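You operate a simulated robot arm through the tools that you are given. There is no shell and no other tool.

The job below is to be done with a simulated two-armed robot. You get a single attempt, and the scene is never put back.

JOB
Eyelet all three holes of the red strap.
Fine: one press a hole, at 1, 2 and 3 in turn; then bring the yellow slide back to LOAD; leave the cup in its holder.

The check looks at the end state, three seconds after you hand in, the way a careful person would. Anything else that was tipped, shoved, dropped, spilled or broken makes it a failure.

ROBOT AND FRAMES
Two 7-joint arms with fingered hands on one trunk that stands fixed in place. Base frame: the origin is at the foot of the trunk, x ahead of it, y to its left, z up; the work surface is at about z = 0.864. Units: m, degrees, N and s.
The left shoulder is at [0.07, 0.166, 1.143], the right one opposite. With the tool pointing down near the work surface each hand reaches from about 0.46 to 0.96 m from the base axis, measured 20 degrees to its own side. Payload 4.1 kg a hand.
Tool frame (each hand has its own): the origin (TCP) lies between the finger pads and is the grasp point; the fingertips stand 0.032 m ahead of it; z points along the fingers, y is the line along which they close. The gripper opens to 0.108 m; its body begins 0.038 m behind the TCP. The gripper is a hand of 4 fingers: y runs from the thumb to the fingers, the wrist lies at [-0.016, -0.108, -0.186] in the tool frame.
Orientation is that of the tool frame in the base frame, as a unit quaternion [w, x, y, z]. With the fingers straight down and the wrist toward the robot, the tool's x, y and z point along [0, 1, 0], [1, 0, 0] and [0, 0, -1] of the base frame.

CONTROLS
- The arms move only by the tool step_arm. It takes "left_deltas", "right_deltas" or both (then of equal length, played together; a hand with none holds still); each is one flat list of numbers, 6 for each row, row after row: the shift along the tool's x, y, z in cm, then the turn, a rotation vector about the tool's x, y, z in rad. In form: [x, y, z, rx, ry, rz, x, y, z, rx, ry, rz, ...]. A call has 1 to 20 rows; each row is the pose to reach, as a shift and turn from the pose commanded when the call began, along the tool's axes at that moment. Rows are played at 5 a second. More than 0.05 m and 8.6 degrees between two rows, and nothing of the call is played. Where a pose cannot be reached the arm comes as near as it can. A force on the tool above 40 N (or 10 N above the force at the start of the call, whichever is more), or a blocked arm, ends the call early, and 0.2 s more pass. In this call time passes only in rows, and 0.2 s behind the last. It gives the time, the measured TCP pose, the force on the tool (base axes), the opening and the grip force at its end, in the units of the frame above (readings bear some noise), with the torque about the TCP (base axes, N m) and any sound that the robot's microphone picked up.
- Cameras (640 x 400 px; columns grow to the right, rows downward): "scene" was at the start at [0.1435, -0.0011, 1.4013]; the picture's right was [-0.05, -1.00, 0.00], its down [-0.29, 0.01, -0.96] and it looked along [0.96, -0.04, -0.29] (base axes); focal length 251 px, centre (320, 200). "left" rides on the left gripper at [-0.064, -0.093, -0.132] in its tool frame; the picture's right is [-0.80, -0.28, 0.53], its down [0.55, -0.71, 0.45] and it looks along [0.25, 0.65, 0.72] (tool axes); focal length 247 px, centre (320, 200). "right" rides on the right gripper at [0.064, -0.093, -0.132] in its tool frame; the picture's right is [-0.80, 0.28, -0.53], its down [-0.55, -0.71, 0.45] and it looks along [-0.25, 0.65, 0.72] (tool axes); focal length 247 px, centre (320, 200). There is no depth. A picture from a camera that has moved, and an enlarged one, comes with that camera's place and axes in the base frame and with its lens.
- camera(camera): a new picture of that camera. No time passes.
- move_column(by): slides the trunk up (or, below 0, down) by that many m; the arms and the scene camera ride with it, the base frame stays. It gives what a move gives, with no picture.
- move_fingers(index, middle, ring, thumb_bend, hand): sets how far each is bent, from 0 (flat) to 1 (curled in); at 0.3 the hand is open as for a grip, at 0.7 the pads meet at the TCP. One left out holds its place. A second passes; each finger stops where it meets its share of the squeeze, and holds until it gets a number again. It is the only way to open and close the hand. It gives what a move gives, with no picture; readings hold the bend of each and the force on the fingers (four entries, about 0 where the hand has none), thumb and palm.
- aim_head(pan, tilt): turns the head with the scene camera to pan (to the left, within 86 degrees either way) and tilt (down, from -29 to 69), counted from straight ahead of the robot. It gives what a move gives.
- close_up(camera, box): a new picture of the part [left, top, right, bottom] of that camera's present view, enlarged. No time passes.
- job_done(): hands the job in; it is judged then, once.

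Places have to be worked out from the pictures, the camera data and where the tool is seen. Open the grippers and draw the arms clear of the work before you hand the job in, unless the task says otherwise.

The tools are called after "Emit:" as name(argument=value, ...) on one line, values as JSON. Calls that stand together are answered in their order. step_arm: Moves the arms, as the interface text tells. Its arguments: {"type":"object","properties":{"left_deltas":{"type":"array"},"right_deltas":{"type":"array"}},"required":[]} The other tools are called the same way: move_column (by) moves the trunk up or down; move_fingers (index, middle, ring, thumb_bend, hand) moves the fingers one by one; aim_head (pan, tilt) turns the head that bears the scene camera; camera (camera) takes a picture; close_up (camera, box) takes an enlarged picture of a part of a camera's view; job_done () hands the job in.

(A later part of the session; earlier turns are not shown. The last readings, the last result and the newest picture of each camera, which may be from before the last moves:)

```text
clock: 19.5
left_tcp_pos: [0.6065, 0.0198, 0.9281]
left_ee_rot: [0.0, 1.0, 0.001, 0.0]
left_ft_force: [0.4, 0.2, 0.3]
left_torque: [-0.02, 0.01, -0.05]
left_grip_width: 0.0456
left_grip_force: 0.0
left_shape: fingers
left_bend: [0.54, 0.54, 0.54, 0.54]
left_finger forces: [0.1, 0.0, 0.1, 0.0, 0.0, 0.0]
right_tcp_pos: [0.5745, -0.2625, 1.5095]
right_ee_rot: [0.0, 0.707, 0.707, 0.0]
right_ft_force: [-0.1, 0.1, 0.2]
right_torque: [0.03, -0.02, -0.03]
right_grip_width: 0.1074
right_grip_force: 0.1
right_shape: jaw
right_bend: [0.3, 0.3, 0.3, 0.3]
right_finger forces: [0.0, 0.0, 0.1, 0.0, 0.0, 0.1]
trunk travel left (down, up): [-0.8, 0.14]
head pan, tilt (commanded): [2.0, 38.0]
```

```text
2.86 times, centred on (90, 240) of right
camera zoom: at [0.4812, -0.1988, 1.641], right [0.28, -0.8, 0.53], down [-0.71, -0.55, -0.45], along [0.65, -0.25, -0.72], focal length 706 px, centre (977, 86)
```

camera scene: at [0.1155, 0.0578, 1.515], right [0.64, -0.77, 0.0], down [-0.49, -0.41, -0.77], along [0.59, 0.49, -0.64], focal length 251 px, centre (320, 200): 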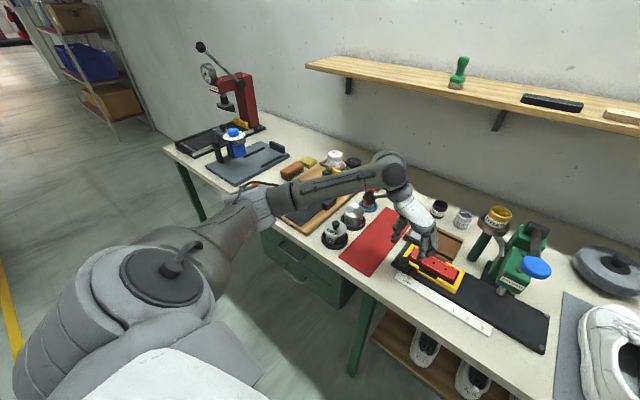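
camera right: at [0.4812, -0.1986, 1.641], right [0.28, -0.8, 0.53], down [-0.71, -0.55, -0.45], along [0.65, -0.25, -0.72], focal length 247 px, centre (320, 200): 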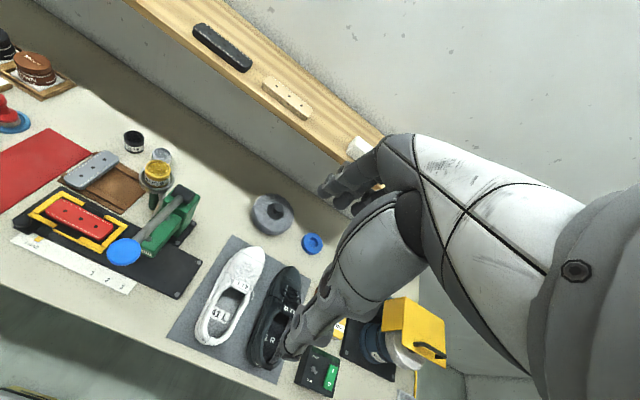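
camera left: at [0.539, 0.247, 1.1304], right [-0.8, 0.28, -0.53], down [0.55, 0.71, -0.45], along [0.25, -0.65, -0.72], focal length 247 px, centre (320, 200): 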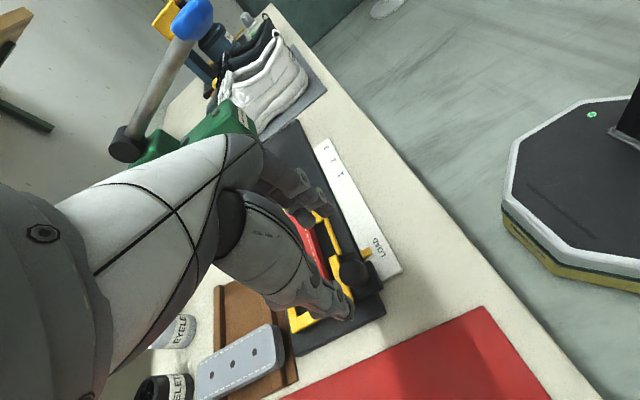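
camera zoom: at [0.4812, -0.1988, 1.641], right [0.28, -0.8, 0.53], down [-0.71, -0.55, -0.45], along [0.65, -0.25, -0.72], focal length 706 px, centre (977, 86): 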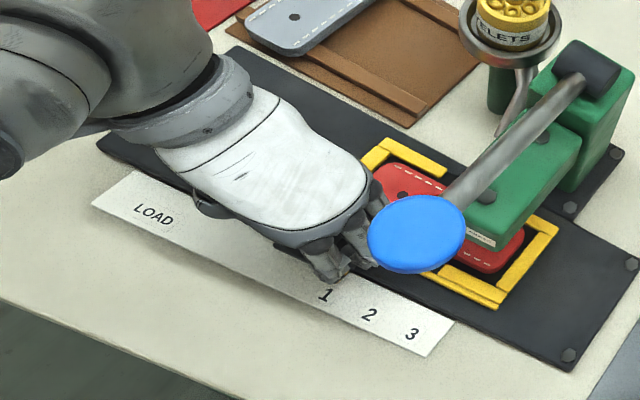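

The pointer is ~4 mm short of mark 1 and the hole is likewise ~4 mm short of the punch, which agrees. I nudge 5 mm very slowly (1 mm per row) since there is a small gap from thumb to knob.

Emit:
step_arm(left_deltas=[0, 0.1, 0, 0, 0, 0, 0, 0.2, 0, 0, 0, 0, 0, 0.25, 0, 0, 0, 0, 0, 0.3, 0, 0, 0, 0, 0, 0.35, 0, 0, 0, 0, 0, 0.4, 0, 0, 0, 0])

Emit:
close_up(camera="scene", box=[310, 255, 360, 285])

```text
clock: 20.9
left_tcp_pos: [0.6055, 0.0165, 0.9267]
left_ee_rot: [0.0, 1.0, 0.0, 0.0]
left_ft_force: [0.3, -0.4, -0.1]
left_torque: [-0.04, 0.01, -0.03]
left_grip_width: 0.0454
left_grip_force: 0.1
left_shape: fingers
left_bend: [0.54, 0.54, 0.54, 0.54]
left_finger forces: [0.0, 0.0, 0.0, 0.1, 0.0, 0.1]
right_tcp_pos: [0.5755, -0.2619, 1.5104]
right_ee_rot: [0.0, 0.708, 0.707, 0.0]
right_ft_force: [0.0, -0.6, 0.3]
right_torque: [0.0, -0.02, 0.04]
right_grip_width: 0.1072
right_grip_force: 0.1
right_shape: jaw
right_bend: [0.3, 0.3, 0.3, 0.3]
right_finger forces: [0.0, 0.0, 0.0, 0.1, 0.1, 0.1]
trunk travel left (down, up): [-0.8, 0.14]
head pan, tilt (commanded): [2.0, 38.0]
```

```text
12.80 times, centred on (335, 270) of scene
camera zoom: at [0.1366, 0.0061, 1.518], right [0.03, -1.0, 0.0], down [-0.62, -0.02, -0.79], along [0.79, 0.03, -0.62], focal length 3208 px, centre (128, -696)
```

zoom: 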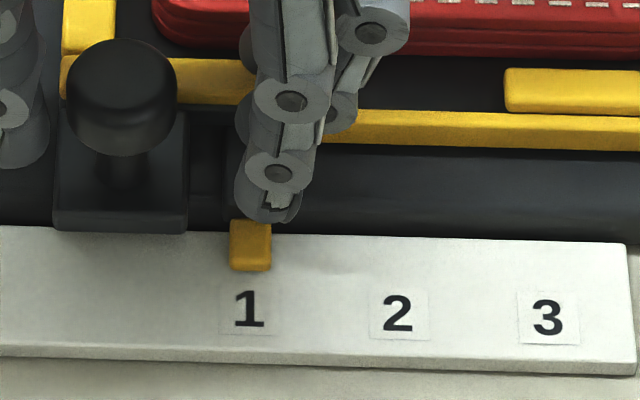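

The pointer now sits right at mark 1 (pixel 250 vs 249). I check the hole against the punch.

Emit:
close_up(camera="scene", box=[330, 225, 370, 255])

Emit:
close_up(camera="scene", box=[310, 170, 400, 260])

```text
13.33 times, centred on (350, 240) of scene
camera zoom: at [0.1366, 0.0061, 1.518], right [0.03, -1.0, 0.0], down [-0.62, -0.02, -0.79], along [0.79, 0.03, -0.62], focal length 3342 px, centre (-80, -333)
```

zoom: 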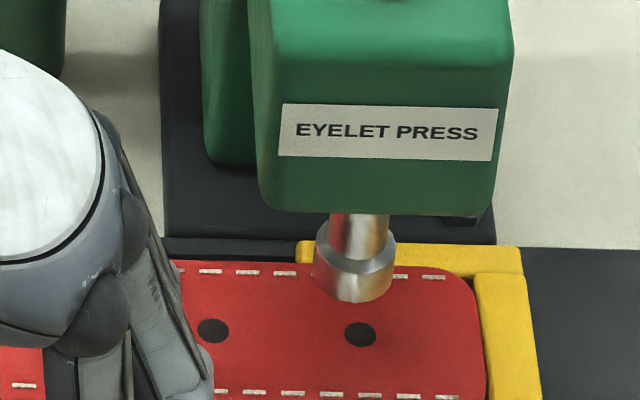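

```text
4.44 times, centred on (355, 215) of scene
camera zoom: at [0.1366, 0.0061, 1.518], right [0.03, -1.0, 0.0], down [-0.62, -0.02, -0.79], along [0.79, 0.03, -0.62], focal length 1114 px, centre (164, 133)
```

zoom: 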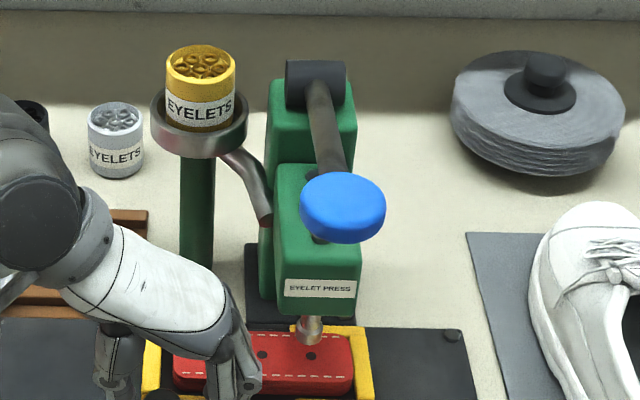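

Hole 1 now appears slightly right of the punch centre, and the strap seems to have shifted inside the nest. I look at the whole nest again to understand the gaps before doing anything.

Emit:
close_up(camera="scene", box=[300, 230, 370, 275])

Emit:
close_up(camera="left", box=[200, 100, 360, 260])

Emit:
close_up(camera="right", box=[60, 200, 180, 290])

```text
8.89 times, centred on (335, 252) of scene
camera zoom: at [0.1366, 0.0061, 1.518], right [0.03, -1.0, 0.0], down [-0.62, -0.02, -0.79], along [0.79, 0.03, -0.62], focal length 2228 px, centre (187, -267)
```

zoom: 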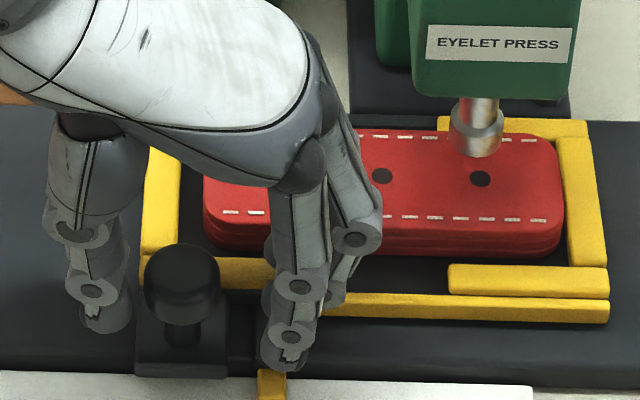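

```text
2.50 times, centred on (280, 180) of left
camera zoom: at [0.5409, 0.1091, 1.0601], right [-0.8, 0.28, -0.53], down [0.55, 0.71, -0.45], along [0.25, -0.65, -0.72], focal length 617 px, centre (420, 250)
```

zoom: 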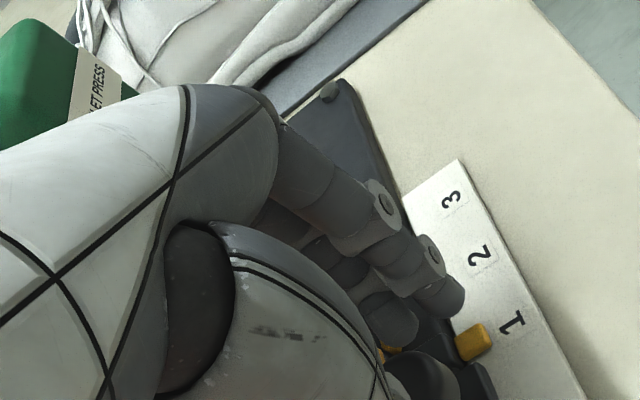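

```text
4.44 times, centred on (120, 245) of right
camera zoom: at [0.4812, -0.1987, 1.641], right [0.28, -0.8, 0.53], down [-0.71, -0.55, -0.45], along [0.65, -0.25, -0.72], focal length 1098 px, centre (1209, 0)
```

zoom: 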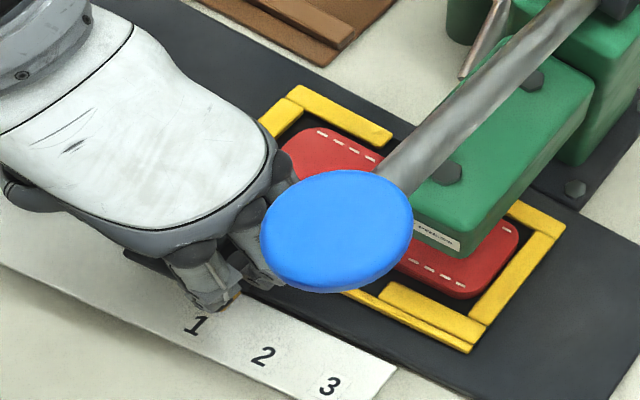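

The slide seems to have moved ahead of the thumb (gap, zero thumb force), possibly drawn into a detent at 1 or still coasting. I let a little time pass without moving and look again.

Emit:
step_arm(left_deltas=[0, 0, 0, 0, 0, 0, 0, 0, 0, 0, 0, 0, 0, 0, 0, 0, 0, 0])

Emit:
close_up(camera="scene", box=[310, 255, 360, 285])

Emit:
close_up(camera="scene", box=[330, 225, 370, 255])

```text
clock: 21.7
left_tcp_pos: [0.6054, 0.0159, 0.9278]
left_ee_rot: [0.0, 1.0, 0.0, -0.001]
left_ft_force: [0.0, 0.4, 0.0]
left_torque: [0.04, 0.01, 0.02]
left_grip_width: 0.0456
left_grip_force: 0.2
left_shape: fingers
left_bend: [0.54, 0.54, 0.54, 0.54]
left_finger forces: [0.0, 0.0, 0.1, 0.0, 0.0, 0.1]
right_tcp_pos: [0.5758, -0.2612, 1.5096]
right_ee_rot: [0.0, 0.708, 0.706, 0.0]
right_ft_force: [0.1, -0.2, 0.1]
right_torque: [0.01, -0.01, 0.03]
right_grip_width: 0.1077
right_grip_force: 0.1
right_shape: jaw
right_bend: [0.3, 0.3, 0.3, 0.3]
right_finger forces: [0.1, 0.0, 0.1, 0.0, 0.0, 0.0]
trunk travel left (down, up): [-0.8, 0.14]
head pan, tilt (commanded): [2.0, 38.0]
```

```text
12.80 times, centred on (335, 270) of scene
camera zoom: at [0.1366, 0.0061, 1.518], right [0.03, -1.0, 0.0], down [-0.62, -0.02, -0.79], along [0.79, 0.03, -0.62], focal length 3208 px, centre (128, -696)
```

zoom: 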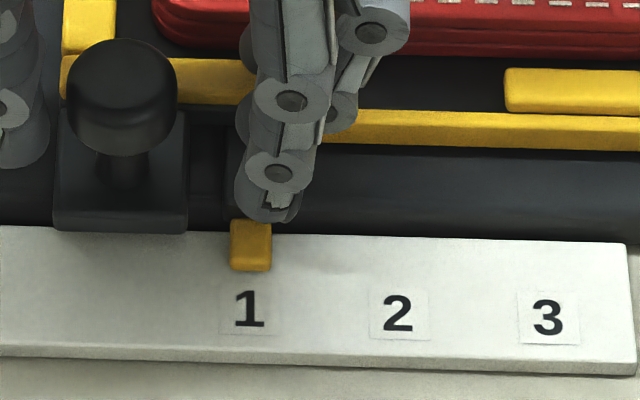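

```text
13.33 times, centred on (350, 240) of scene
camera zoom: at [0.1366, 0.0061, 1.518], right [0.03, -1.0, 0.0], down [-0.62, -0.02, -0.79], along [0.79, 0.03, -0.62], focal length 3342 px, centre (-80, -333)
```

zoom: 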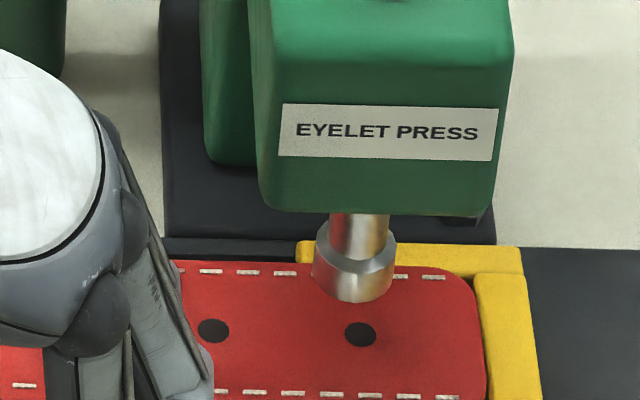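

The slide rests steadily with its pointer on 1, but the strap has shifted right by a few mm in the nest, so hole 1 is ~3.5 mm past the punch. I back the thumb off 6 mm and raise the hand to see the nest unobstructed.

Emit:
step_arm(left_deltas=[0, -0.3, 0, 0, 0, 0, 0, -0.6, 0, 0, 0, 0, 0, -0.6, -1.0, 0, 0, 0, 0, -0.6, -2.5, 0, 0, 0, 0, -0.6, -4.5, 0, 0, 0, 0, -0.6, -7, 0, 0, 0, 0, -2, -9, 0, 0, 0, 0, -5, -10, 0, 0, 0, 0, -9, -10, 0, 0, 0])

Emit:
close_up(camera="scene", box=[300, 230, 370, 275])

Emit:
close_up(camera="left", box=[200, 80, 440, 280])

Emit:
close_up(camera="scene", box=[310, 255, 360, 285])

```text
clock: 23.7
left_tcp_pos: [0.6068, 0.1096, 1.0263]
left_ee_rot: [0.001, 1.0, 0.0, 0.0]
left_ft_force: [0.0, 0.9, 0.2]
left_torque: [0.02, 0.01, 0.0]
left_grip_width: 0.0455
left_grip_force: 0.0
left_shape: fingers
left_bend: [0.54, 0.54, 0.54, 0.54]
left_finger forces: [0.1, 0.0, 0.0, 0.0, 0.1, 0.0]
right_tcp_pos: [0.5746, -0.2609, 1.5104]
right_ee_rot: [0.001, 0.708, 0.707, 0.0]
right_ft_force: [-0.6, 0.5, 0.1]
right_torque: [-0.02, 0.02, 0.01]
right_grip_width: 0.1078
right_grip_force: 0.1
right_shape: jaw
right_bend: [0.3, 0.3, 0.3, 0.3]
right_finger forces: [0.0, 0.0, 0.0, 0.0, 0.0, 0.1]
trunk travel left (down, up): [-0.8, 0.14]
head pan, tilt (commanded): [2.0, 38.0]
```

```text
8.89 times, centred on (335, 252) of scene
camera zoom: at [0.136, 0.008, 1.518], right [0.03, -1.0, 0.0], down [-0.62, -0.02, -0.79], along [0.79, 0.03, -0.62], focal length 2228 px, centre (187, -267)
```

zoom: 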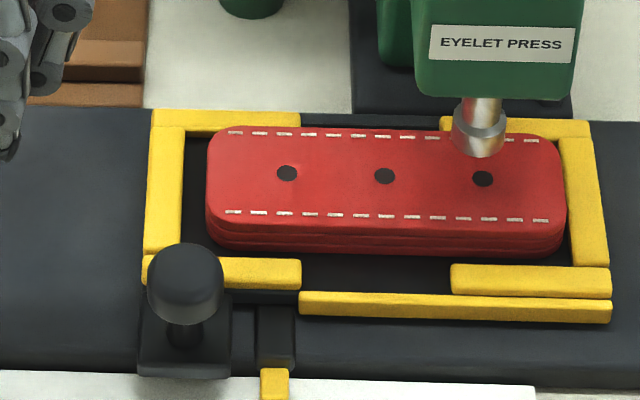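

```text
2.00 times, centred on (320, 180) of left
camera zoom: at [0.5422, 0.2019, 1.1587], right [-0.8, 0.28, -0.53], down [0.55, 0.7, -0.45], along [0.25, -0.65, -0.72], focal length 494 px, centre (320, 240)
```

zoom: 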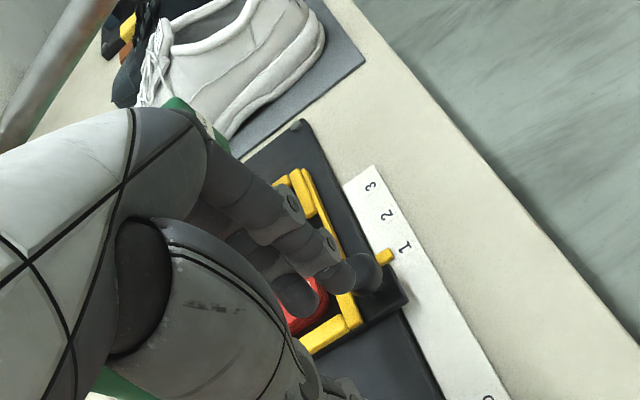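

```text
12.80 times, centred on (335, 270) of scene
camera zoom: at [0.136, 0.008, 1.518], right [0.03, -1.0, 0.0], down [-0.62, -0.02, -0.79], along [0.79, 0.03, -0.62], focal length 3208 px, centre (128, -696)
```

zoom: 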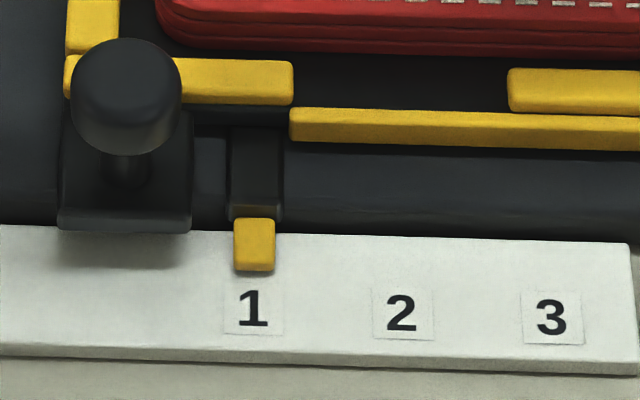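

The nest is unobstructed now: pointer exactly on 1, strap against the right bar, hole ~3 mm right of the punch axis. I'll bring the cage back around the knob and gently draw the slide back ~2 mm to bring the hole under the punch, keeping the pointer near its mark.

Emit:
step_arm(left_deltas=[0, 3, 0, 0, 0, 0, 0, 6, 0, 0, 0, 0, -0.1, 8.4, 1.0, 0, 0, 0, -0.1, 8.5, 3.5, 0, 0, 0, -0.1, 8.5, 6, 0, 0, 0, -0.1, 8.5, 8, 0, 0, 0, -0.1, 8.5, 9.2, 0, 0, 0, -0.1, 8.5, 9.9, 0, 0, 0])

Emit:
close_up(camera="scene", box=[305, 245, 355, 285])

```text
clock: 25.5
left_tcp_pos: [0.6047, 0.0228, 0.9273]
left_ee_rot: [0.0, 1.0, 0.0, 0.0]
left_ft_force: [0.2, -0.3, -1.1]
left_torque: [0.0, 0.0, -0.01]
left_grip_width: 0.0456
left_grip_force: 0.0
left_shape: fingers
left_bend: [0.54, 0.54, 0.54, 0.54]
left_finger forces: [0.1, 0.0, 0.0, 0.0, 0.0, 0.0]
right_tcp_pos: [0.5755, -0.2618, 1.5103]
right_ee_rot: [-0.001, 0.707, 0.707, 0.0]
right_ft_force: [0.3, 1.0, -0.6]
right_torque: [0.0, -0.03, 0.02]
right_grip_width: 0.1076
right_grip_force: 0.1
right_shape: jaw
right_bend: [0.3, 0.3, 0.3, 0.3]
right_finger forces: [0.0, 0.0, 0.0, 0.0, 0.0, 0.0]
trunk travel left (down, up): [-0.8, 0.14]
head pan, tilt (commanded): [2.0, 38.0]
```

```text
10.00 times, centred on (330, 265) of scene
camera zoom: at [0.1366, 0.0062, 1.518], right [0.03, -1.0, 0.0], down [-0.62, -0.02, -0.79], along [0.79, 0.03, -0.62], focal length 2506 px, centre (220, -450)
```

zoom: 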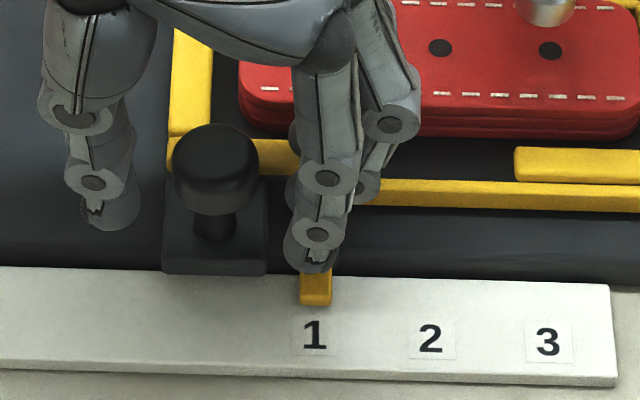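

The cage is centred on the knob. I draw it left slowly by 10 mm so the fingers just contact and shift the knob ~1 mm, then look.

Emit:
step_arm(left_deltas=[0, -0.3, 0, 0, 0, 0, 0, -0.6, 0, 0, 0, 0, 0, -0.8, 0, 0, 0, 0, 0, -0.9, 0, 0, 0, 0, 0, -1.0, 0, 0, 0, 0])

Emit:
close_up(camera="scene", box=[305, 245, 355, 285])

Emit:
close_up(camera="scene", box=[330, 225, 370, 255])

```text
clock: 26.7
left_tcp_pos: [0.6031, 0.0306, 0.9268]
left_ee_rot: [0.0, 1.0, 0.0, 0.0]
left_ft_force: [-0.4, 0.0, 1.0]
left_torque: [0.0, 0.01, -0.03]
left_grip_width: 0.0453
left_grip_force: 0.0
left_shape: fingers
left_bend: [0.54, 0.54, 0.54, 0.54]
left_finger forces: [0.0, 0.1, 0.0, 0.0, 0.0, 0.0]
right_tcp_pos: [0.5761, -0.2615, 1.5099]
right_ee_rot: [0.0, 0.708, 0.707, 0.0]
right_ft_force: [0.5, 0.0, 0.6]
right_torque: [0.01, 0.01, -0.02]
right_grip_width: 0.1077
right_grip_force: 0.1
right_shape: jaw
right_bend: [0.3, 0.3, 0.3, 0.3]
right_finger forces: [0.1, 0.0, 0.0, 0.0, 0.1, 0.0]
trunk travel left (down, up): [-0.8, 0.14]
head pan, tilt (commanded): [2.0, 38.0]
```

```text
10.00 times, centred on (330, 265) of scene
camera zoom: at [0.1366, 0.0062, 1.518], right [0.03, -1.0, 0.0], down [-0.62, -0.02, -0.79], along [0.79, 0.03, -0.62], focal length 2506 px, centre (220, -450)
```

zoom: 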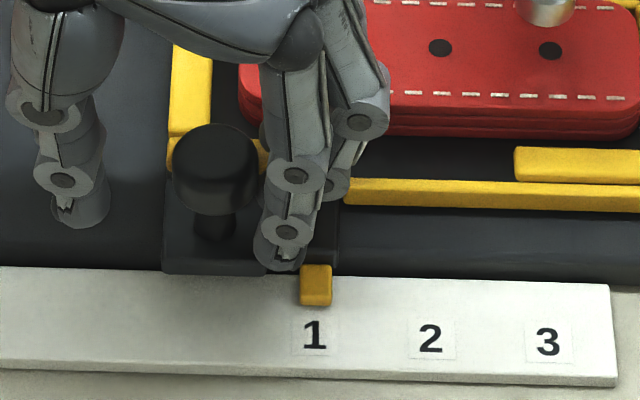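

```text
13.33 times, centred on (350, 240) of scene
camera zoom: at [0.1366, 0.0062, 1.518], right [0.03, -1.0, 0.0], down [-0.62, -0.02, -0.79], along [0.79, 0.03, -0.62], focal length 3342 px, centre (-80, -333)
```

zoom: 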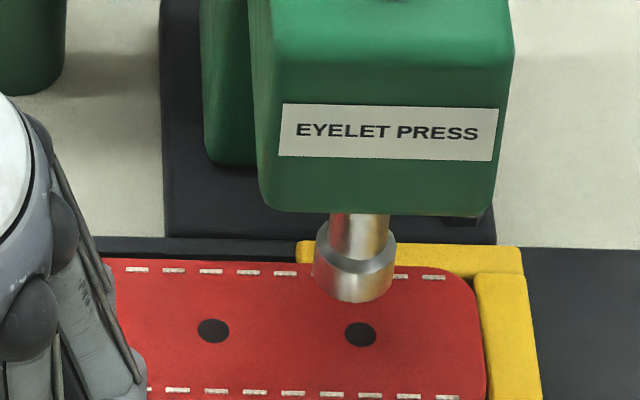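

No movement yet; contact is imminent. I draw left 3 mm more in half-millimetre rows.

Emit:
step_arm(left_deltas=[0, -0.1, 0, 0, 0, 0, 0, -0.15, 0, 0, 0, 0, 0, -0.2, 0, 0, 0, 0, 0, -0.25, 0, 0, 0, 0, 0, -0.3, 0, 0, 0, 0])

Emit:
close_up(camera="scene", box=[305, 245, 355, 285])

Emit:
close_up(camera="scene", box=[330, 225, 370, 255])

```text
clock: 27.9
left_tcp_pos: [0.6035, 0.0351, 0.9284]
left_ee_rot: [0.0, 1.0, 0.001, 0.0]
left_ft_force: [-0.1, -1.0, 0.1]
left_torque: [0.0, 0.01, 0.0]
left_grip_width: 0.0453
left_grip_force: 0.5
left_shape: fingers
left_bend: [0.54, 0.54, 0.54, 0.54]
left_finger forces: [0.0, 0.3, 0.0, 0.1, 0.0, 0.1]
right_tcp_pos: [0.5757, -0.2626, 1.5107]
right_ee_rot: [0.0, 0.708, 0.707, 0.001]
right_ft_force: [0.1, 0.0, 0.1]
right_torque: [0.02, 0.01, 0.0]
right_grip_width: 0.1074
right_grip_force: 0.2
right_shape: jaw
right_bend: [0.3, 0.3, 0.3, 0.3]
right_finger forces: [0.1, 0.0, 0.1, 0.0, 0.0, 0.0]
trunk travel left (down, up): [-0.8, 0.14]
head pan, tilt (commanded): [2.0, 38.0]
```

```text
10.00 times, centred on (330, 265) of scene
camera zoom: at [0.1366, 0.0061, 1.518], right [0.03, -1.0, 0.0], down [-0.62, -0.02, -0.79], along [0.79, 0.03, -0.62], focal length 2506 px, centre (220, -450)
```

zoom: 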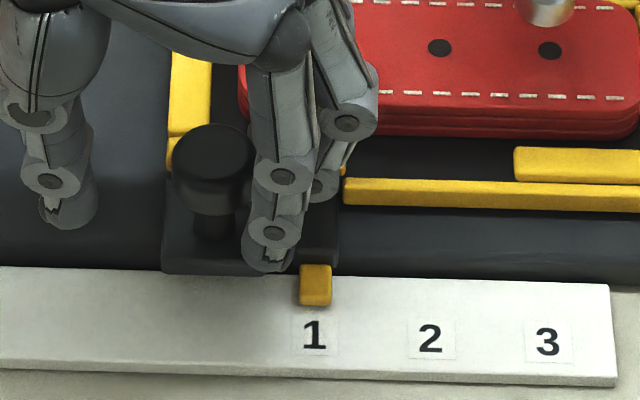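

```text
13.33 times, centred on (350, 240) of scene
camera zoom: at [0.1366, 0.0061, 1.518], right [0.03, -1.0, 0.0], down [-0.62, -0.02, -0.79], along [0.79, 0.03, -0.62], focal length 3342 px, centre (-80, -333)
```

zoom: 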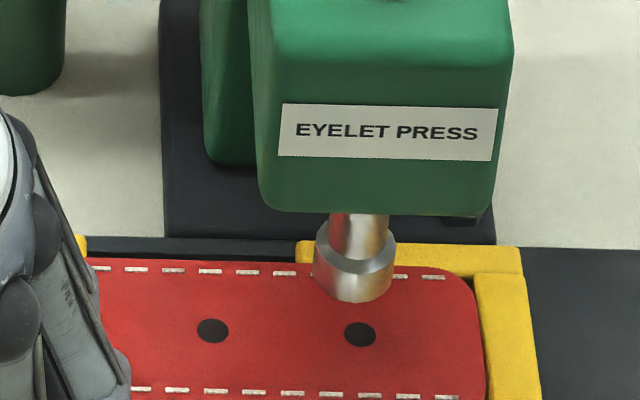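

The fingers are just in contact (≈1 N) and the slide hasn't moved yet. I continue 2 mm more.

Emit:
step_arm(left_deltas=[0, -0.05, 0, 0, 0, 0, 0, -0.1, 0, 0, 0, 0, 0, -0.15, 0, 0, 0, 0, 0, -0.2, 0, 0, 0, 0])

Emit:
close_up(camera="scene", box=[305, 245, 355, 285])

Emit:
close_up(camera="scene", box=[330, 225, 370, 255])

```text
clock: 28.9
left_tcp_pos: [0.6036, 0.0365, 0.9291]
left_ee_rot: [0.0, 1.0, -0.001, -0.001]
left_ft_force: [0.1, -1.3, -0.6]
left_torque: [-0.02, 0.01, 0.0]
left_grip_width: 0.0456
left_grip_force: 0.2
left_shape: fingers
left_bend: [0.54, 0.53, 0.54, 0.54]
left_finger forces: [0.0, 0.9, 0.0, 0.0, 0.0, 0.1]
right_tcp_pos: [0.5747, -0.2624, 1.5106]
right_ee_rot: [0.0, 0.707, 0.707, 0.0]
right_ft_force: [0.3, -1.1, 0.2]
right_torque: [0.03, -0.03, -0.02]
right_grip_width: 0.1075
right_grip_force: 0.0
right_shape: jaw
right_bend: [0.3, 0.3, 0.3, 0.3]
right_finger forces: [0.0, 0.0, 0.0, 0.0, 0.0, 0.1]
trunk travel left (down, up): [-0.8, 0.14]
head pan, tilt (commanded): [2.0, 38.0]
```

```text
10.00 times, centred on (330, 265) of scene
camera zoom: at [0.1365, 0.0059, 1.518], right [0.03, -1.0, 0.0], down [-0.62, -0.02, -0.79], along [0.79, 0.03, -0.62], focal length 2506 px, centre (220, -450)
```

zoom: 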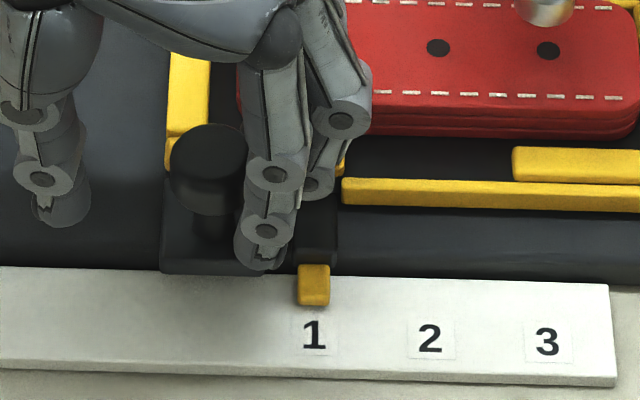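

```text
13.33 times, centred on (350, 240) of scene
camera zoom: at [0.1365, 0.0059, 1.518], right [0.03, -1.0, 0.0], down [-0.62, -0.02, -0.79], along [0.79, 0.03, -0.62], focal length 3342 px, centre (-80, -333)
```

zoom: 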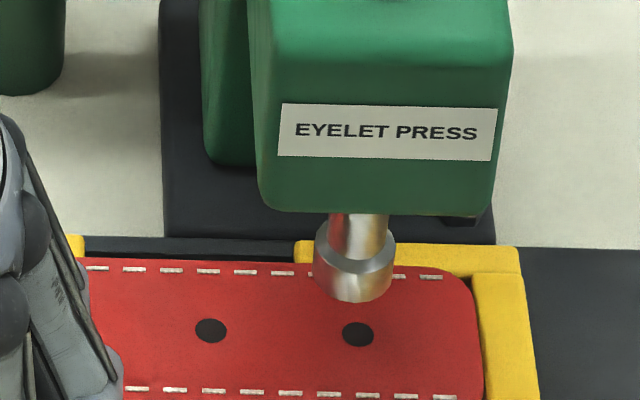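

The slide has begun to move (~0.4 mm). I continue another 1.5 mm.

Emit:
step_arm(left_deltas=[0, -0.05, 0, 0, 0, 0, 0, -0.1, 0, 0, 0, 0, 0, -0.15, 0, 0, 0, 0])

Emit:
close_up(camera="scene", box=[305, 245, 355, 285])

Emit:
close_up(camera="scene", box=[330, 225, 370, 255])

```text
clock: 29.7
left_tcp_pos: [0.6033, 0.0375, 0.9276]
left_ee_rot: [-0.001, 1.0, -0.001, -0.001]
left_ft_force: [-0.6, -0.8, -0.6]
left_torque: [-0.01, -0.01, -0.02]
left_grip_width: 0.0451
left_grip_force: 1.0
left_shape: fingers
left_bend: [0.54, 0.53, 0.54, 0.54]
left_finger forces: [0.0, 1.3, 0.0, 0.1, 0.1, 0.0]
right_tcp_pos: [0.575, -0.2624, 1.5109]
right_ee_rot: [0.0, 0.707, 0.708, 0.0]
right_ft_force: [0.6, -0.5, 0.2]
right_torque: [0.04, -0.04, 0.03]
right_grip_width: 0.1073
right_grip_force: 0.1
right_shape: jaw
right_bend: [0.3, 0.3, 0.3, 0.3]
right_finger forces: [0.1, 0.1, 0.1, 0.0, 0.0, 0.1]
trunk travel left (down, up): [-0.8, 0.14]
head pan, tilt (commanded): [2.0, 38.0]
```

```text
10.00 times, centred on (330, 265) of scene
camera zoom: at [0.1367, 0.0058, 1.5179], right [0.03, -1.0, 0.0], down [-0.62, -0.02, -0.79], along [0.79, 0.03, -0.62], focal length 2506 px, centre (220, -450)
```

zoom: 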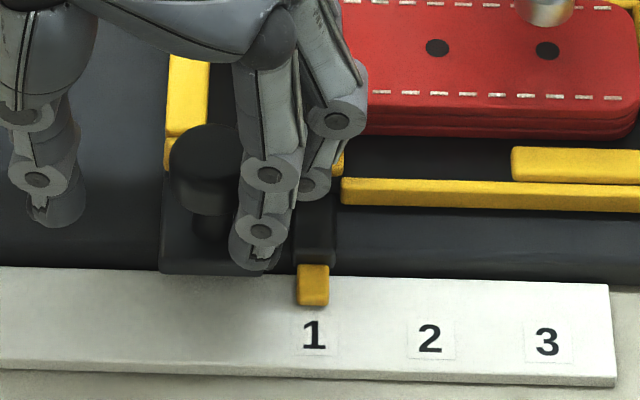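

```text
13.33 times, centred on (350, 240) of scene
camera zoom: at [0.1367, 0.0058, 1.5179], right [0.03, -1.0, 0.0], down [-0.62, -0.02, -0.79], along [0.79, 0.03, -0.62], focal length 3342 px, centre (-80, -333)
```

zoom: 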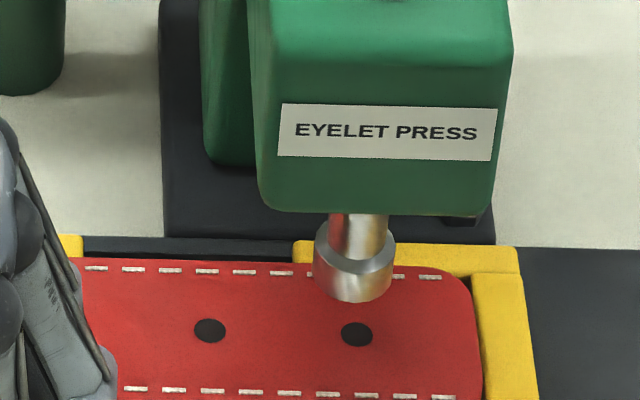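

The slide is moving only slightly while finger force builds (1.3 N), perhaps a detent or stiction. I continue 2 mm more and look.

Emit:
step_arm(left_deltas=[0, -0.05, 0, 0, 0, 0, 0, -0.1, 0, 0, 0, 0, 0, -0.15, 0, 0, 0, 0, 0, -0.2, 0, 0, 0, 0])

Emit:
close_up(camera="scene", box=[305, 245, 355, 285])

Emit:
close_up(camera="scene", box=[330, 225, 370, 255])

```text
clock: 30.7
left_tcp_pos: [0.6037, 0.0408, 0.9286]
left_ee_rot: [0.001, 1.0, 0.0, 0.0]
left_ft_force: [0.6, -2.1, -0.3]
left_torque: [-0.02, 0.0, 0.01]
left_grip_width: 0.0451
left_grip_force: 1.3
left_shape: fingers
left_bend: [0.54, 0.52, 0.54, 0.54]
left_finger forces: [0.0, 2.4, 0.1, 0.0, 0.0, 0.0]
right_tcp_pos: [0.5749, -0.2608, 1.5095]
right_ee_rot: [0.001, 0.708, 0.707, 0.0]
right_ft_force: [-0.9, 0.9, 0.2]
right_torque: [-0.01, -0.02, 0.02]
right_grip_width: 0.1075
right_grip_force: 0.0
right_shape: jaw
right_bend: [0.3, 0.3, 0.3, 0.3]
right_finger forces: [0.0, 0.1, 0.0, 0.1, 0.0, 0.0]
trunk travel left (down, up): [-0.8, 0.14]
head pan, tilt (commanded): [2.0, 38.0]
```

```text
10.00 times, centred on (330, 265) of scene
camera zoom: at [0.1369, 0.0057, 1.5179], right [0.03, -1.0, 0.0], down [-0.62, -0.02, -0.79], along [0.79, 0.03, -0.62], focal length 2506 px, centre (220, -450)
```

zoom: 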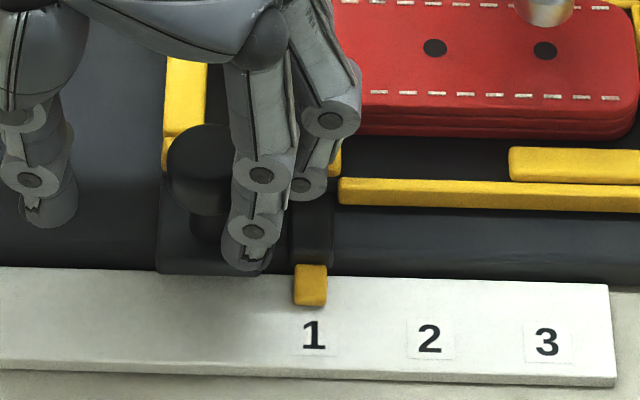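

```text
13.33 times, centred on (350, 240) of scene
camera zoom: at [0.1369, 0.0057, 1.5179], right [0.03, -1.0, 0.0], down [-0.62, -0.02, -0.79], along [0.79, 0.03, -0.62], focal length 3342 px, centre (-80, -333)
```

zoom: 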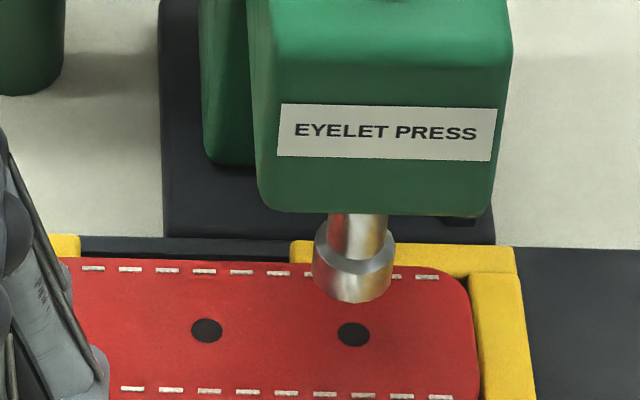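

Displacement rises with force (2.4 N at ~1.1 mm), which looks like a detent spring at mark 1. I release by centring the cage and see whether the slide springs back.

Emit:
step_arm(left_deltas=[0, 0.3, 0, 0, 0, 0, 0, 0.6, 0, 0, 0, 0, 0, 1.2, 0, 0, 0, 0, 0, 1.6, 0, 0, 0, 0])

Emit:
close_up(camera="scene", box=[305, 245, 355, 285])

Emit:
close_up(camera="scene", box=[330, 225, 370, 255])

```text
clock: 31.7
left_tcp_pos: [0.6046, 0.0243, 0.928]
left_ee_rot: [0.0, 1.0, -0.001, 0.0]
left_ft_force: [0.5, -0.8, 0.0]
left_torque: [0.03, -0.01, -0.01]
left_grip_width: 0.0452
left_grip_force: 0.1
left_shape: fingers
left_bend: [0.54, 0.54, 0.54, 0.54]
left_finger forces: [0.1, 0.0, 0.0, 0.1, 0.0, 0.0]
right_tcp_pos: [0.5748, -0.2613, 1.5102]
right_ee_rot: [0.0, 0.707, 0.707, 0.0]
right_ft_force: [0.6, 0.0, -0.1]
right_torque: [0.04, -0.02, 0.02]
right_grip_width: 0.1076
right_grip_force: 0.0
right_shape: jaw
right_bend: [0.3, 0.3, 0.3, 0.3]
right_finger forces: [0.1, 0.0, 0.1, 0.0, 0.0, 0.1]
trunk travel left (down, up): [-0.8, 0.14]
head pan, tilt (commanded): [2.0, 38.0]
```

```text
10.00 times, centred on (330, 265) of scene
camera zoom: at [0.1367, 0.006, 1.5179], right [0.04, -1.0, 0.0], down [-0.62, -0.02, -0.79], along [0.79, 0.03, -0.62], focal length 2506 px, centre (220, -450)
```

zoom: 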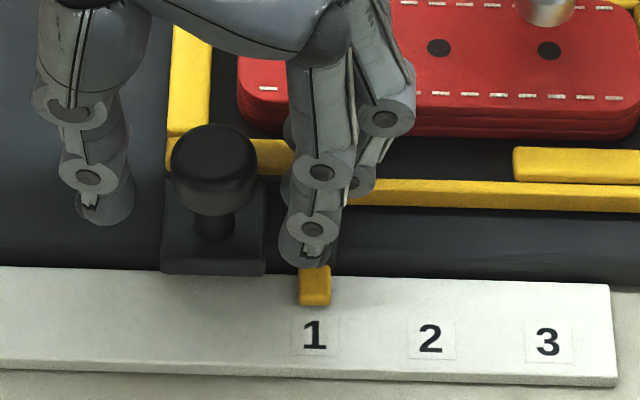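

```text
13.33 times, centred on (350, 240) of scene
camera zoom: at [0.1367, 0.006, 1.5179], right [0.04, -1.0, 0.0], down [-0.62, -0.02, -0.79], along [0.79, 0.03, -0.62], focal length 3342 px, centre (-80, -333)
```

zoom: 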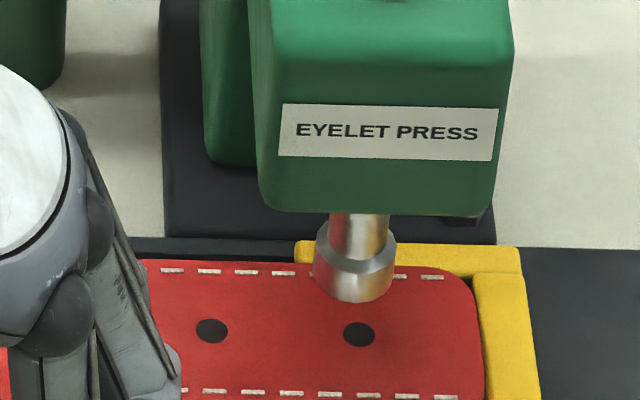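

It is a real detent: the slide sprang back to 1. Snapping into it freely is what threw the strap sideways in its loose nest. I'll go back toward LOAD (free space), recentre the strap there, and then move the slide held on both sides so it cannot snap. First a light pinch on the knob.

Emit:
move_fingers(hand="left", index=0.6, middle=0.63, ring=0.6, thumb_bend=0.63)

Emit:
close_up(camera="scene", box=[305, 245, 355, 285])

```text
clock: 32.7
left_tcp_pos: [0.6048, 0.0239, 0.929]
left_ee_rot: [0.0, 1.0, 0.0, 0.0]
left_ft_force: [-0.4, -0.8, 0.6]
left_torque: [-0.02, 0.01, 0.01]
left_grip_width: 0.0255
left_grip_force: 0.3
left_shape: fingers
left_bend: [0.6, 0.62, 0.6, 0.63]
left_finger forces: [0.0, 1.1, 0.0, 0.0, 0.1, 0.0]
right_tcp_pos: [0.5742, -0.2612, 1.5091]
right_ee_rot: [-0.001, 0.708, 0.706, 0.0]
right_ft_force: [0.8, 0.2, -0.4]
right_torque: [0.01, -0.02, 0.01]
right_grip_width: 0.1079
right_grip_force: 0.0
right_shape: jaw
right_bend: [0.3, 0.3, 0.3, 0.3]
right_finger forces: [0.0, 0.0, 0.1, 0.0, 0.1, 0.0]
trunk travel left (down, up): [-0.8, 0.14]
head pan, tilt (commanded): [2.0, 38.0]
```

```text
10.00 times, centred on (330, 265) of scene
camera zoom: at [0.1367, 0.0059, 1.518], right [0.03, -1.0, 0.0], down [-0.62, -0.02, -0.79], along [0.79, 0.03, -0.62], focal length 2506 px, centre (220, -450)
```

zoom: 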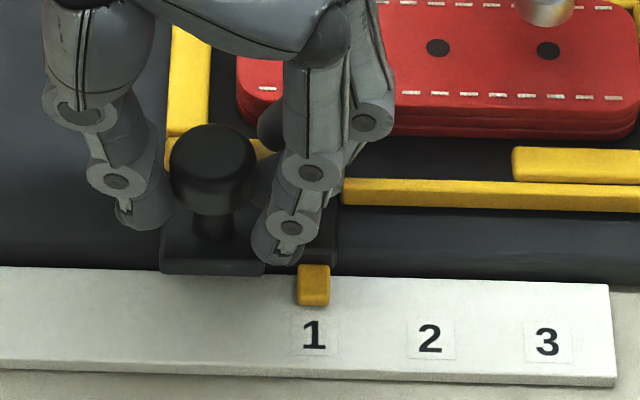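

The middle finger touches (1.1 N) but the thumb not yet; I close the thumb a bit more.

Emit:
move_fingers(hand="left", thumb_bend=0.69)

Emit:
close_up(camera="scene", box=[305, 245, 355, 285])

```text
clock: 33.7
left_tcp_pos: [0.6051, 0.0232, 0.928]
left_ee_rot: [0.0, 1.0, 0.0, 0.0]
left_ft_force: [-0.2, 1.3, -2.6]
left_torque: [0.04, -0.01, 0.02]
left_grip_width: 0.0224
left_grip_force: 2.6
left_shape: fingers
left_bend: [0.6, 0.62, 0.6, 0.66]
left_finger forces: [0.0, 1.5, 0.1, 0.0, 2.8, 0.1]
right_tcp_pos: [0.5751, -0.2611, 1.5106]
right_ee_rot: [0.0, 0.708, 0.707, 0.0]
right_ft_force: [0.0, -0.2, 0.1]
right_torque: [-0.02, 0.0, -0.02]
right_grip_width: 0.1074
right_grip_force: 0.0
right_shape: jaw
right_bend: [0.3, 0.3, 0.3, 0.3]
right_finger forces: [0.0, 0.0, 0.0, 0.0, 0.0, 0.0]
trunk travel left (down, up): [-0.8, 0.14]
head pan, tilt (commanded): [2.0, 38.0]
```

```text
10.00 times, centred on (330, 265) of scene
camera zoom: at [0.1368, 0.0064, 1.5179], right [0.03, -1.0, 0.0], down [-0.62, -0.02, -0.79], along [0.79, 0.03, -0.62], focal length 2506 px, centre (220, -450)
```

zoom: 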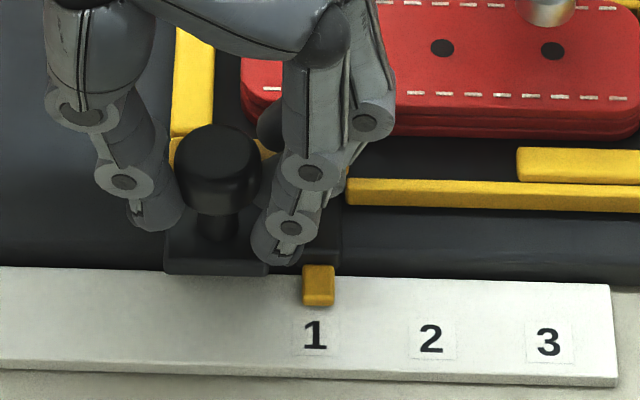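

Both sides of the knob are now held (thumb 2.8 N, middle 1.5 N). I move the slide left slowly out of the detent, then steadily toward LOAD.

Emit:
step_arm(left_deltas=[0, -0.15, 0, 0, 0, 0, 0, -0.3, 0, 0, 0, 0, 0, -0.45, 0, 0, 0, 0, 0, -0.6, 0, 0, 0, 0, 0, -0.8, 0, 0, 0, 0, 0, -1.1, 0, 0, 0, 0, 0, -1.5, 0, 0, 0, 0, 0, -2.0, 0, 0, 0, 0, 0, -2.5, 0, 0, 0, 0])

Emit:
close_up(camera="scene", box=[290, 230, 360, 285])

```text
clock: 35.7
left_tcp_pos: [0.6037, 0.0495, 0.9278]
left_ee_rot: [0.001, 1.0, 0.0, -0.001]
left_ft_force: [1.3, -0.1, -2.3]
left_torque: [0.01, -0.03, 0.01]
left_grip_width: 0.0197
left_grip_force: 2.1
left_shape: fingers
left_bend: [0.6, 0.61, 0.6, 0.68]
left_finger forces: [0.0, 2.8, 0.0, 0.0, 1.4, 0.0]
right_tcp_pos: [0.5764, -0.2611, 1.5104]
right_ee_rot: [0.0, 0.707, 0.707, 0.0]
right_ft_force: [0.6, -0.6, -0.4]
right_torque: [-0.04, 0.0, -0.01]
right_grip_width: 0.1077
right_grip_force: 0.1
right_shape: jaw
right_bend: [0.3, 0.3, 0.3, 0.3]
right_finger forces: [0.0, 0.1, 0.0, 0.0, 0.0, 0.1]
trunk travel left (down, up): [-0.8, 0.14]
head pan, tilt (commanded): [2.0, 38.0]
```

```text
7.27 times, centred on (325, 258) of scene
camera zoom: at [0.1372, 0.0063, 1.5179], right [0.03, -1.0, 0.0], down [-0.62, -0.02, -0.79], along [0.79, 0.03, -0.62], focal length 1823 px, centre (284, -218)
```

zoom: 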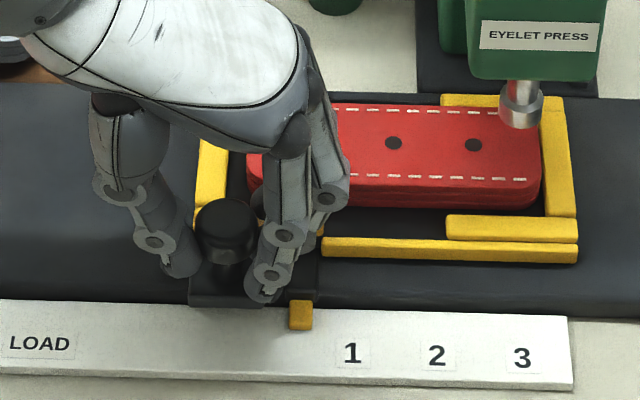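

The pinch carries the slide well. I bring it on to LOAD, slowing at the end.

Emit:
step_arm(left_deltas=[0, -0.5, 0, 0, 0, 0, 0, -1.2, 0, 0, 0, 0, 0, -2.0, 0, 0, 0, 0, 0, -2.9, 0, 0, 0, 0, 0, -3.8, 0, 0, 0, 0, 0, -4.7, 0, 0, 0, 0, 0, -5.6, 0, 0, 0, 0, 0, -6.5, 0, 0, 0, 0, 0, -7.4, 0, 0, 0, 0, 0, -8.2, 0, 0, 0, 0, 0, -8.9, 0, 0, 0, 0, 0, -9.3, 0, 0, 0, 0, 0, -9.6, 0, 0, 0, 0, 0, -9.8, 0, 0, 0, 0])

Emit:
close_up(camera="scene", box=[260, 230, 330, 285])

```text
clock: 38.7
left_tcp_pos: [0.6032, 0.1479, 0.9279]
left_ee_rot: [0.0, 1.0, 0.0, -0.001]
left_ft_force: [-0.1, -0.3, -0.4]
left_torque: [0.01, 0.07, 0.0]
left_grip_width: 0.0195
left_grip_force: 1.7
left_shape: fingers
left_bend: [0.6, 0.61, 0.6, 0.68]
left_finger forces: [0.0, 1.9, 0.0, 0.0, 1.8, 0.0]
right_tcp_pos: [0.5752, -0.2607, 1.5108]
right_ee_rot: [0.0, 0.707, 0.707, -0.001]
right_ft_force: [-0.1, -0.8, -0.7]
right_torque: [0.0, -0.01, -0.01]
right_grip_width: 0.1074
right_grip_force: 0.2
right_shape: jaw
right_bend: [0.3, 0.3, 0.3, 0.3]
right_finger forces: [0.0, 0.0, 0.1, 0.0, 0.1, 0.1]
trunk travel left (down, up): [-0.8, 0.14]
head pan, tilt (commanded): [2.0, 38.0]
```

```text
7.27 times, centred on (295, 258) of scene
camera zoom: at [0.1366, 0.0064, 1.518], right [0.04, -1.0, 0.0], down [-0.62, -0.02, -0.79], along [0.79, 0.03, -0.62], focal length 1823 px, centre (502, -218)
```

zoom: 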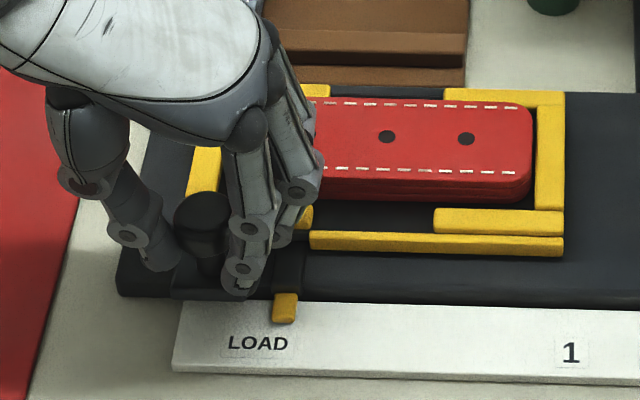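

About 9 mm remain to LOAD. I continue slowly.

Emit:
step_arm(left_deltas=[0, -0.2, 0, 0, 0, 0, 0, -0.35, 0, 0, 0, 0, 0, -0.5, 0, 0, 0, 0, 0, -0.6, 0, 0, 0, 0, 0, -0.7, 0, 0, 0, 0, 0, -0.8, 0, 0, 0, 0])

Emit:
close_up(camera="scene", box=[260, 230, 330, 285])

```text
clock: 40.1
left_tcp_pos: [0.6041, 0.1553, 0.9281]
left_ee_rot: [0.001, 1.0, -0.001, 0.0]
left_ft_force: [-1.8, 0.4, -2.8]
left_torque: [0.04, 0.0, -0.01]
left_grip_width: 0.0205
left_grip_force: 2.4
left_shape: fingers
left_bend: [0.6, 0.62, 0.6, 0.67]
left_finger forces: [0.1, 2.5, 0.0, 0.1, 2.3, 0.1]
right_tcp_pos: [0.5735, -0.2616, 1.5098]
right_ee_rot: [-0.001, 0.707, 0.708, 0.0]
right_ft_force: [-0.2, 0.8, 0.0]
right_torque: [-0.03, -0.02, -0.02]
right_grip_width: 0.1072
right_grip_force: 0.1
right_shape: jaw
right_bend: [0.3, 0.3, 0.3, 0.3]
right_finger forces: [0.0, 0.0, 0.1, 0.1, 0.1, 0.0]
trunk travel left (down, up): [-0.8, 0.14]
head pan, tilt (commanded): [2.0, 38.0]
```

```text
7.27 times, centred on (295, 258) of scene
camera zoom: at [0.1365, 0.0062, 1.518], right [0.03, -1.0, 0.0], down [-0.62, -0.02, -0.79], along [0.79, 0.03, -0.62], focal length 1823 px, centre (502, -218)
```

zoom: 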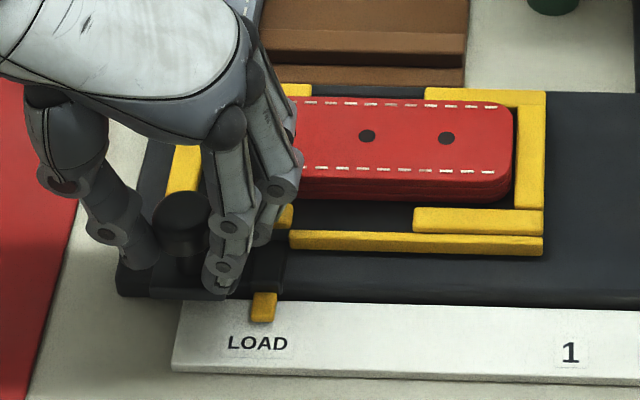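

The slide is at LOAD again (pointer matches its original place). I open the hand to release the knob and check.

Emit:
move_fingers(hand="left", index=0.48, middle=0.48, ring=0.48, thumb_bend=0.48)

Emit:
step_arm(left_deltas=[0, 0, -1, 0, 0, 0, 0, 0, -3, 0, 0, 0, 0, 0, -5, 0, 0, 0, 0, 0, -7, 0, 0, 0])

Emit:
close_up(camera="scene", box=[260, 230, 330, 285])

```text
clock: 41.1
left_tcp_pos: [0.6045, 0.1559, 0.9288]
left_ee_rot: [0.001, 1.0, -0.001, -0.001]
left_ft_force: [-0.5, -0.1, 0.5]
left_torque: [-0.02, 0.0, -0.03]
left_grip_width: 0.0606
left_grip_force: 0.0
left_shape: fingers
left_bend: [0.48, 0.48, 0.48, 0.48]
left_finger forces: [0.1, 0.0, 0.0, 0.1, 0.0, 0.0]
right_tcp_pos: [0.5744, -0.2617, 1.5114]
right_ee_rot: [0.0, 0.707, 0.707, 0.0]
right_ft_force: [-0.3, -0.2, 0.2]
right_torque: [0.01, -0.01, 0.01]
right_grip_width: 0.1074
right_grip_force: 0.0
right_shape: jaw
right_bend: [0.3, 0.3, 0.3, 0.3]
right_finger forces: [0.1, 0.1, 0.0, 0.0, 0.1, 0.0]
trunk travel left (down, up): [-0.8, 0.14]
head pan, tilt (commanded): [2.0, 38.0]
```

```text
clock: 42.1
left_tcp_pos: [0.6039, 0.1549, 1.0004]
left_ee_rot: [0.001, 1.0, 0.001, -0.001]
left_ft_force: [0.3, 0.5, 0.3]
left_torque: [-0.02, 0.01, 0.01]
left_grip_width: 0.0606
left_grip_force: 0.1
left_shape: fingers
left_bend: [0.48, 0.48, 0.48, 0.48]
left_finger forces: [0.0, 0.0, 0.0, 0.1, 0.0, 0.0]
right_tcp_pos: [0.5737, -0.2625, 1.5088]
right_ee_rot: [0.0, 0.707, 0.707, 0.0]
right_ft_force: [0.6, 0.8, -0.1]
right_torque: [0.0, 0.01, 0.03]
right_grip_width: 0.108
right_grip_force: 0.1
right_shape: jaw
right_bend: [0.3, 0.3, 0.3, 0.3]
right_finger forces: [0.0, 0.1, 0.0, 0.0, 0.0, 0.0]
trunk travel left (down, up): [-0.8, 0.14]
head pan, tilt (commanded): [2.0, 38.0]
```

```text
7.27 times, centred on (295, 258) of scene
camera zoom: at [0.1364, 0.006, 1.5179], right [0.03, -1.0, 0.0], down [-0.62, -0.02, -0.79], along [0.79, 0.03, -0.62], focal length 1823 px, centre (502, -218)
```

zoom: 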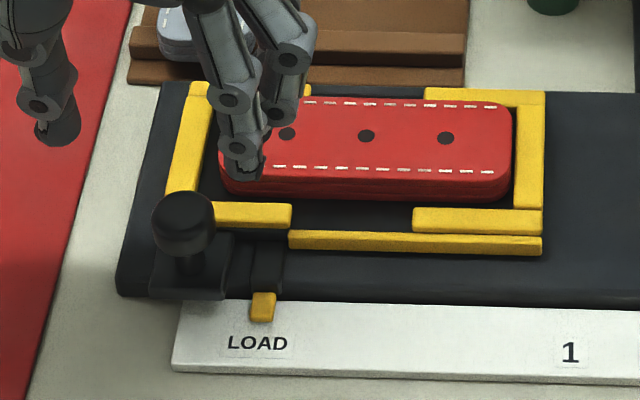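

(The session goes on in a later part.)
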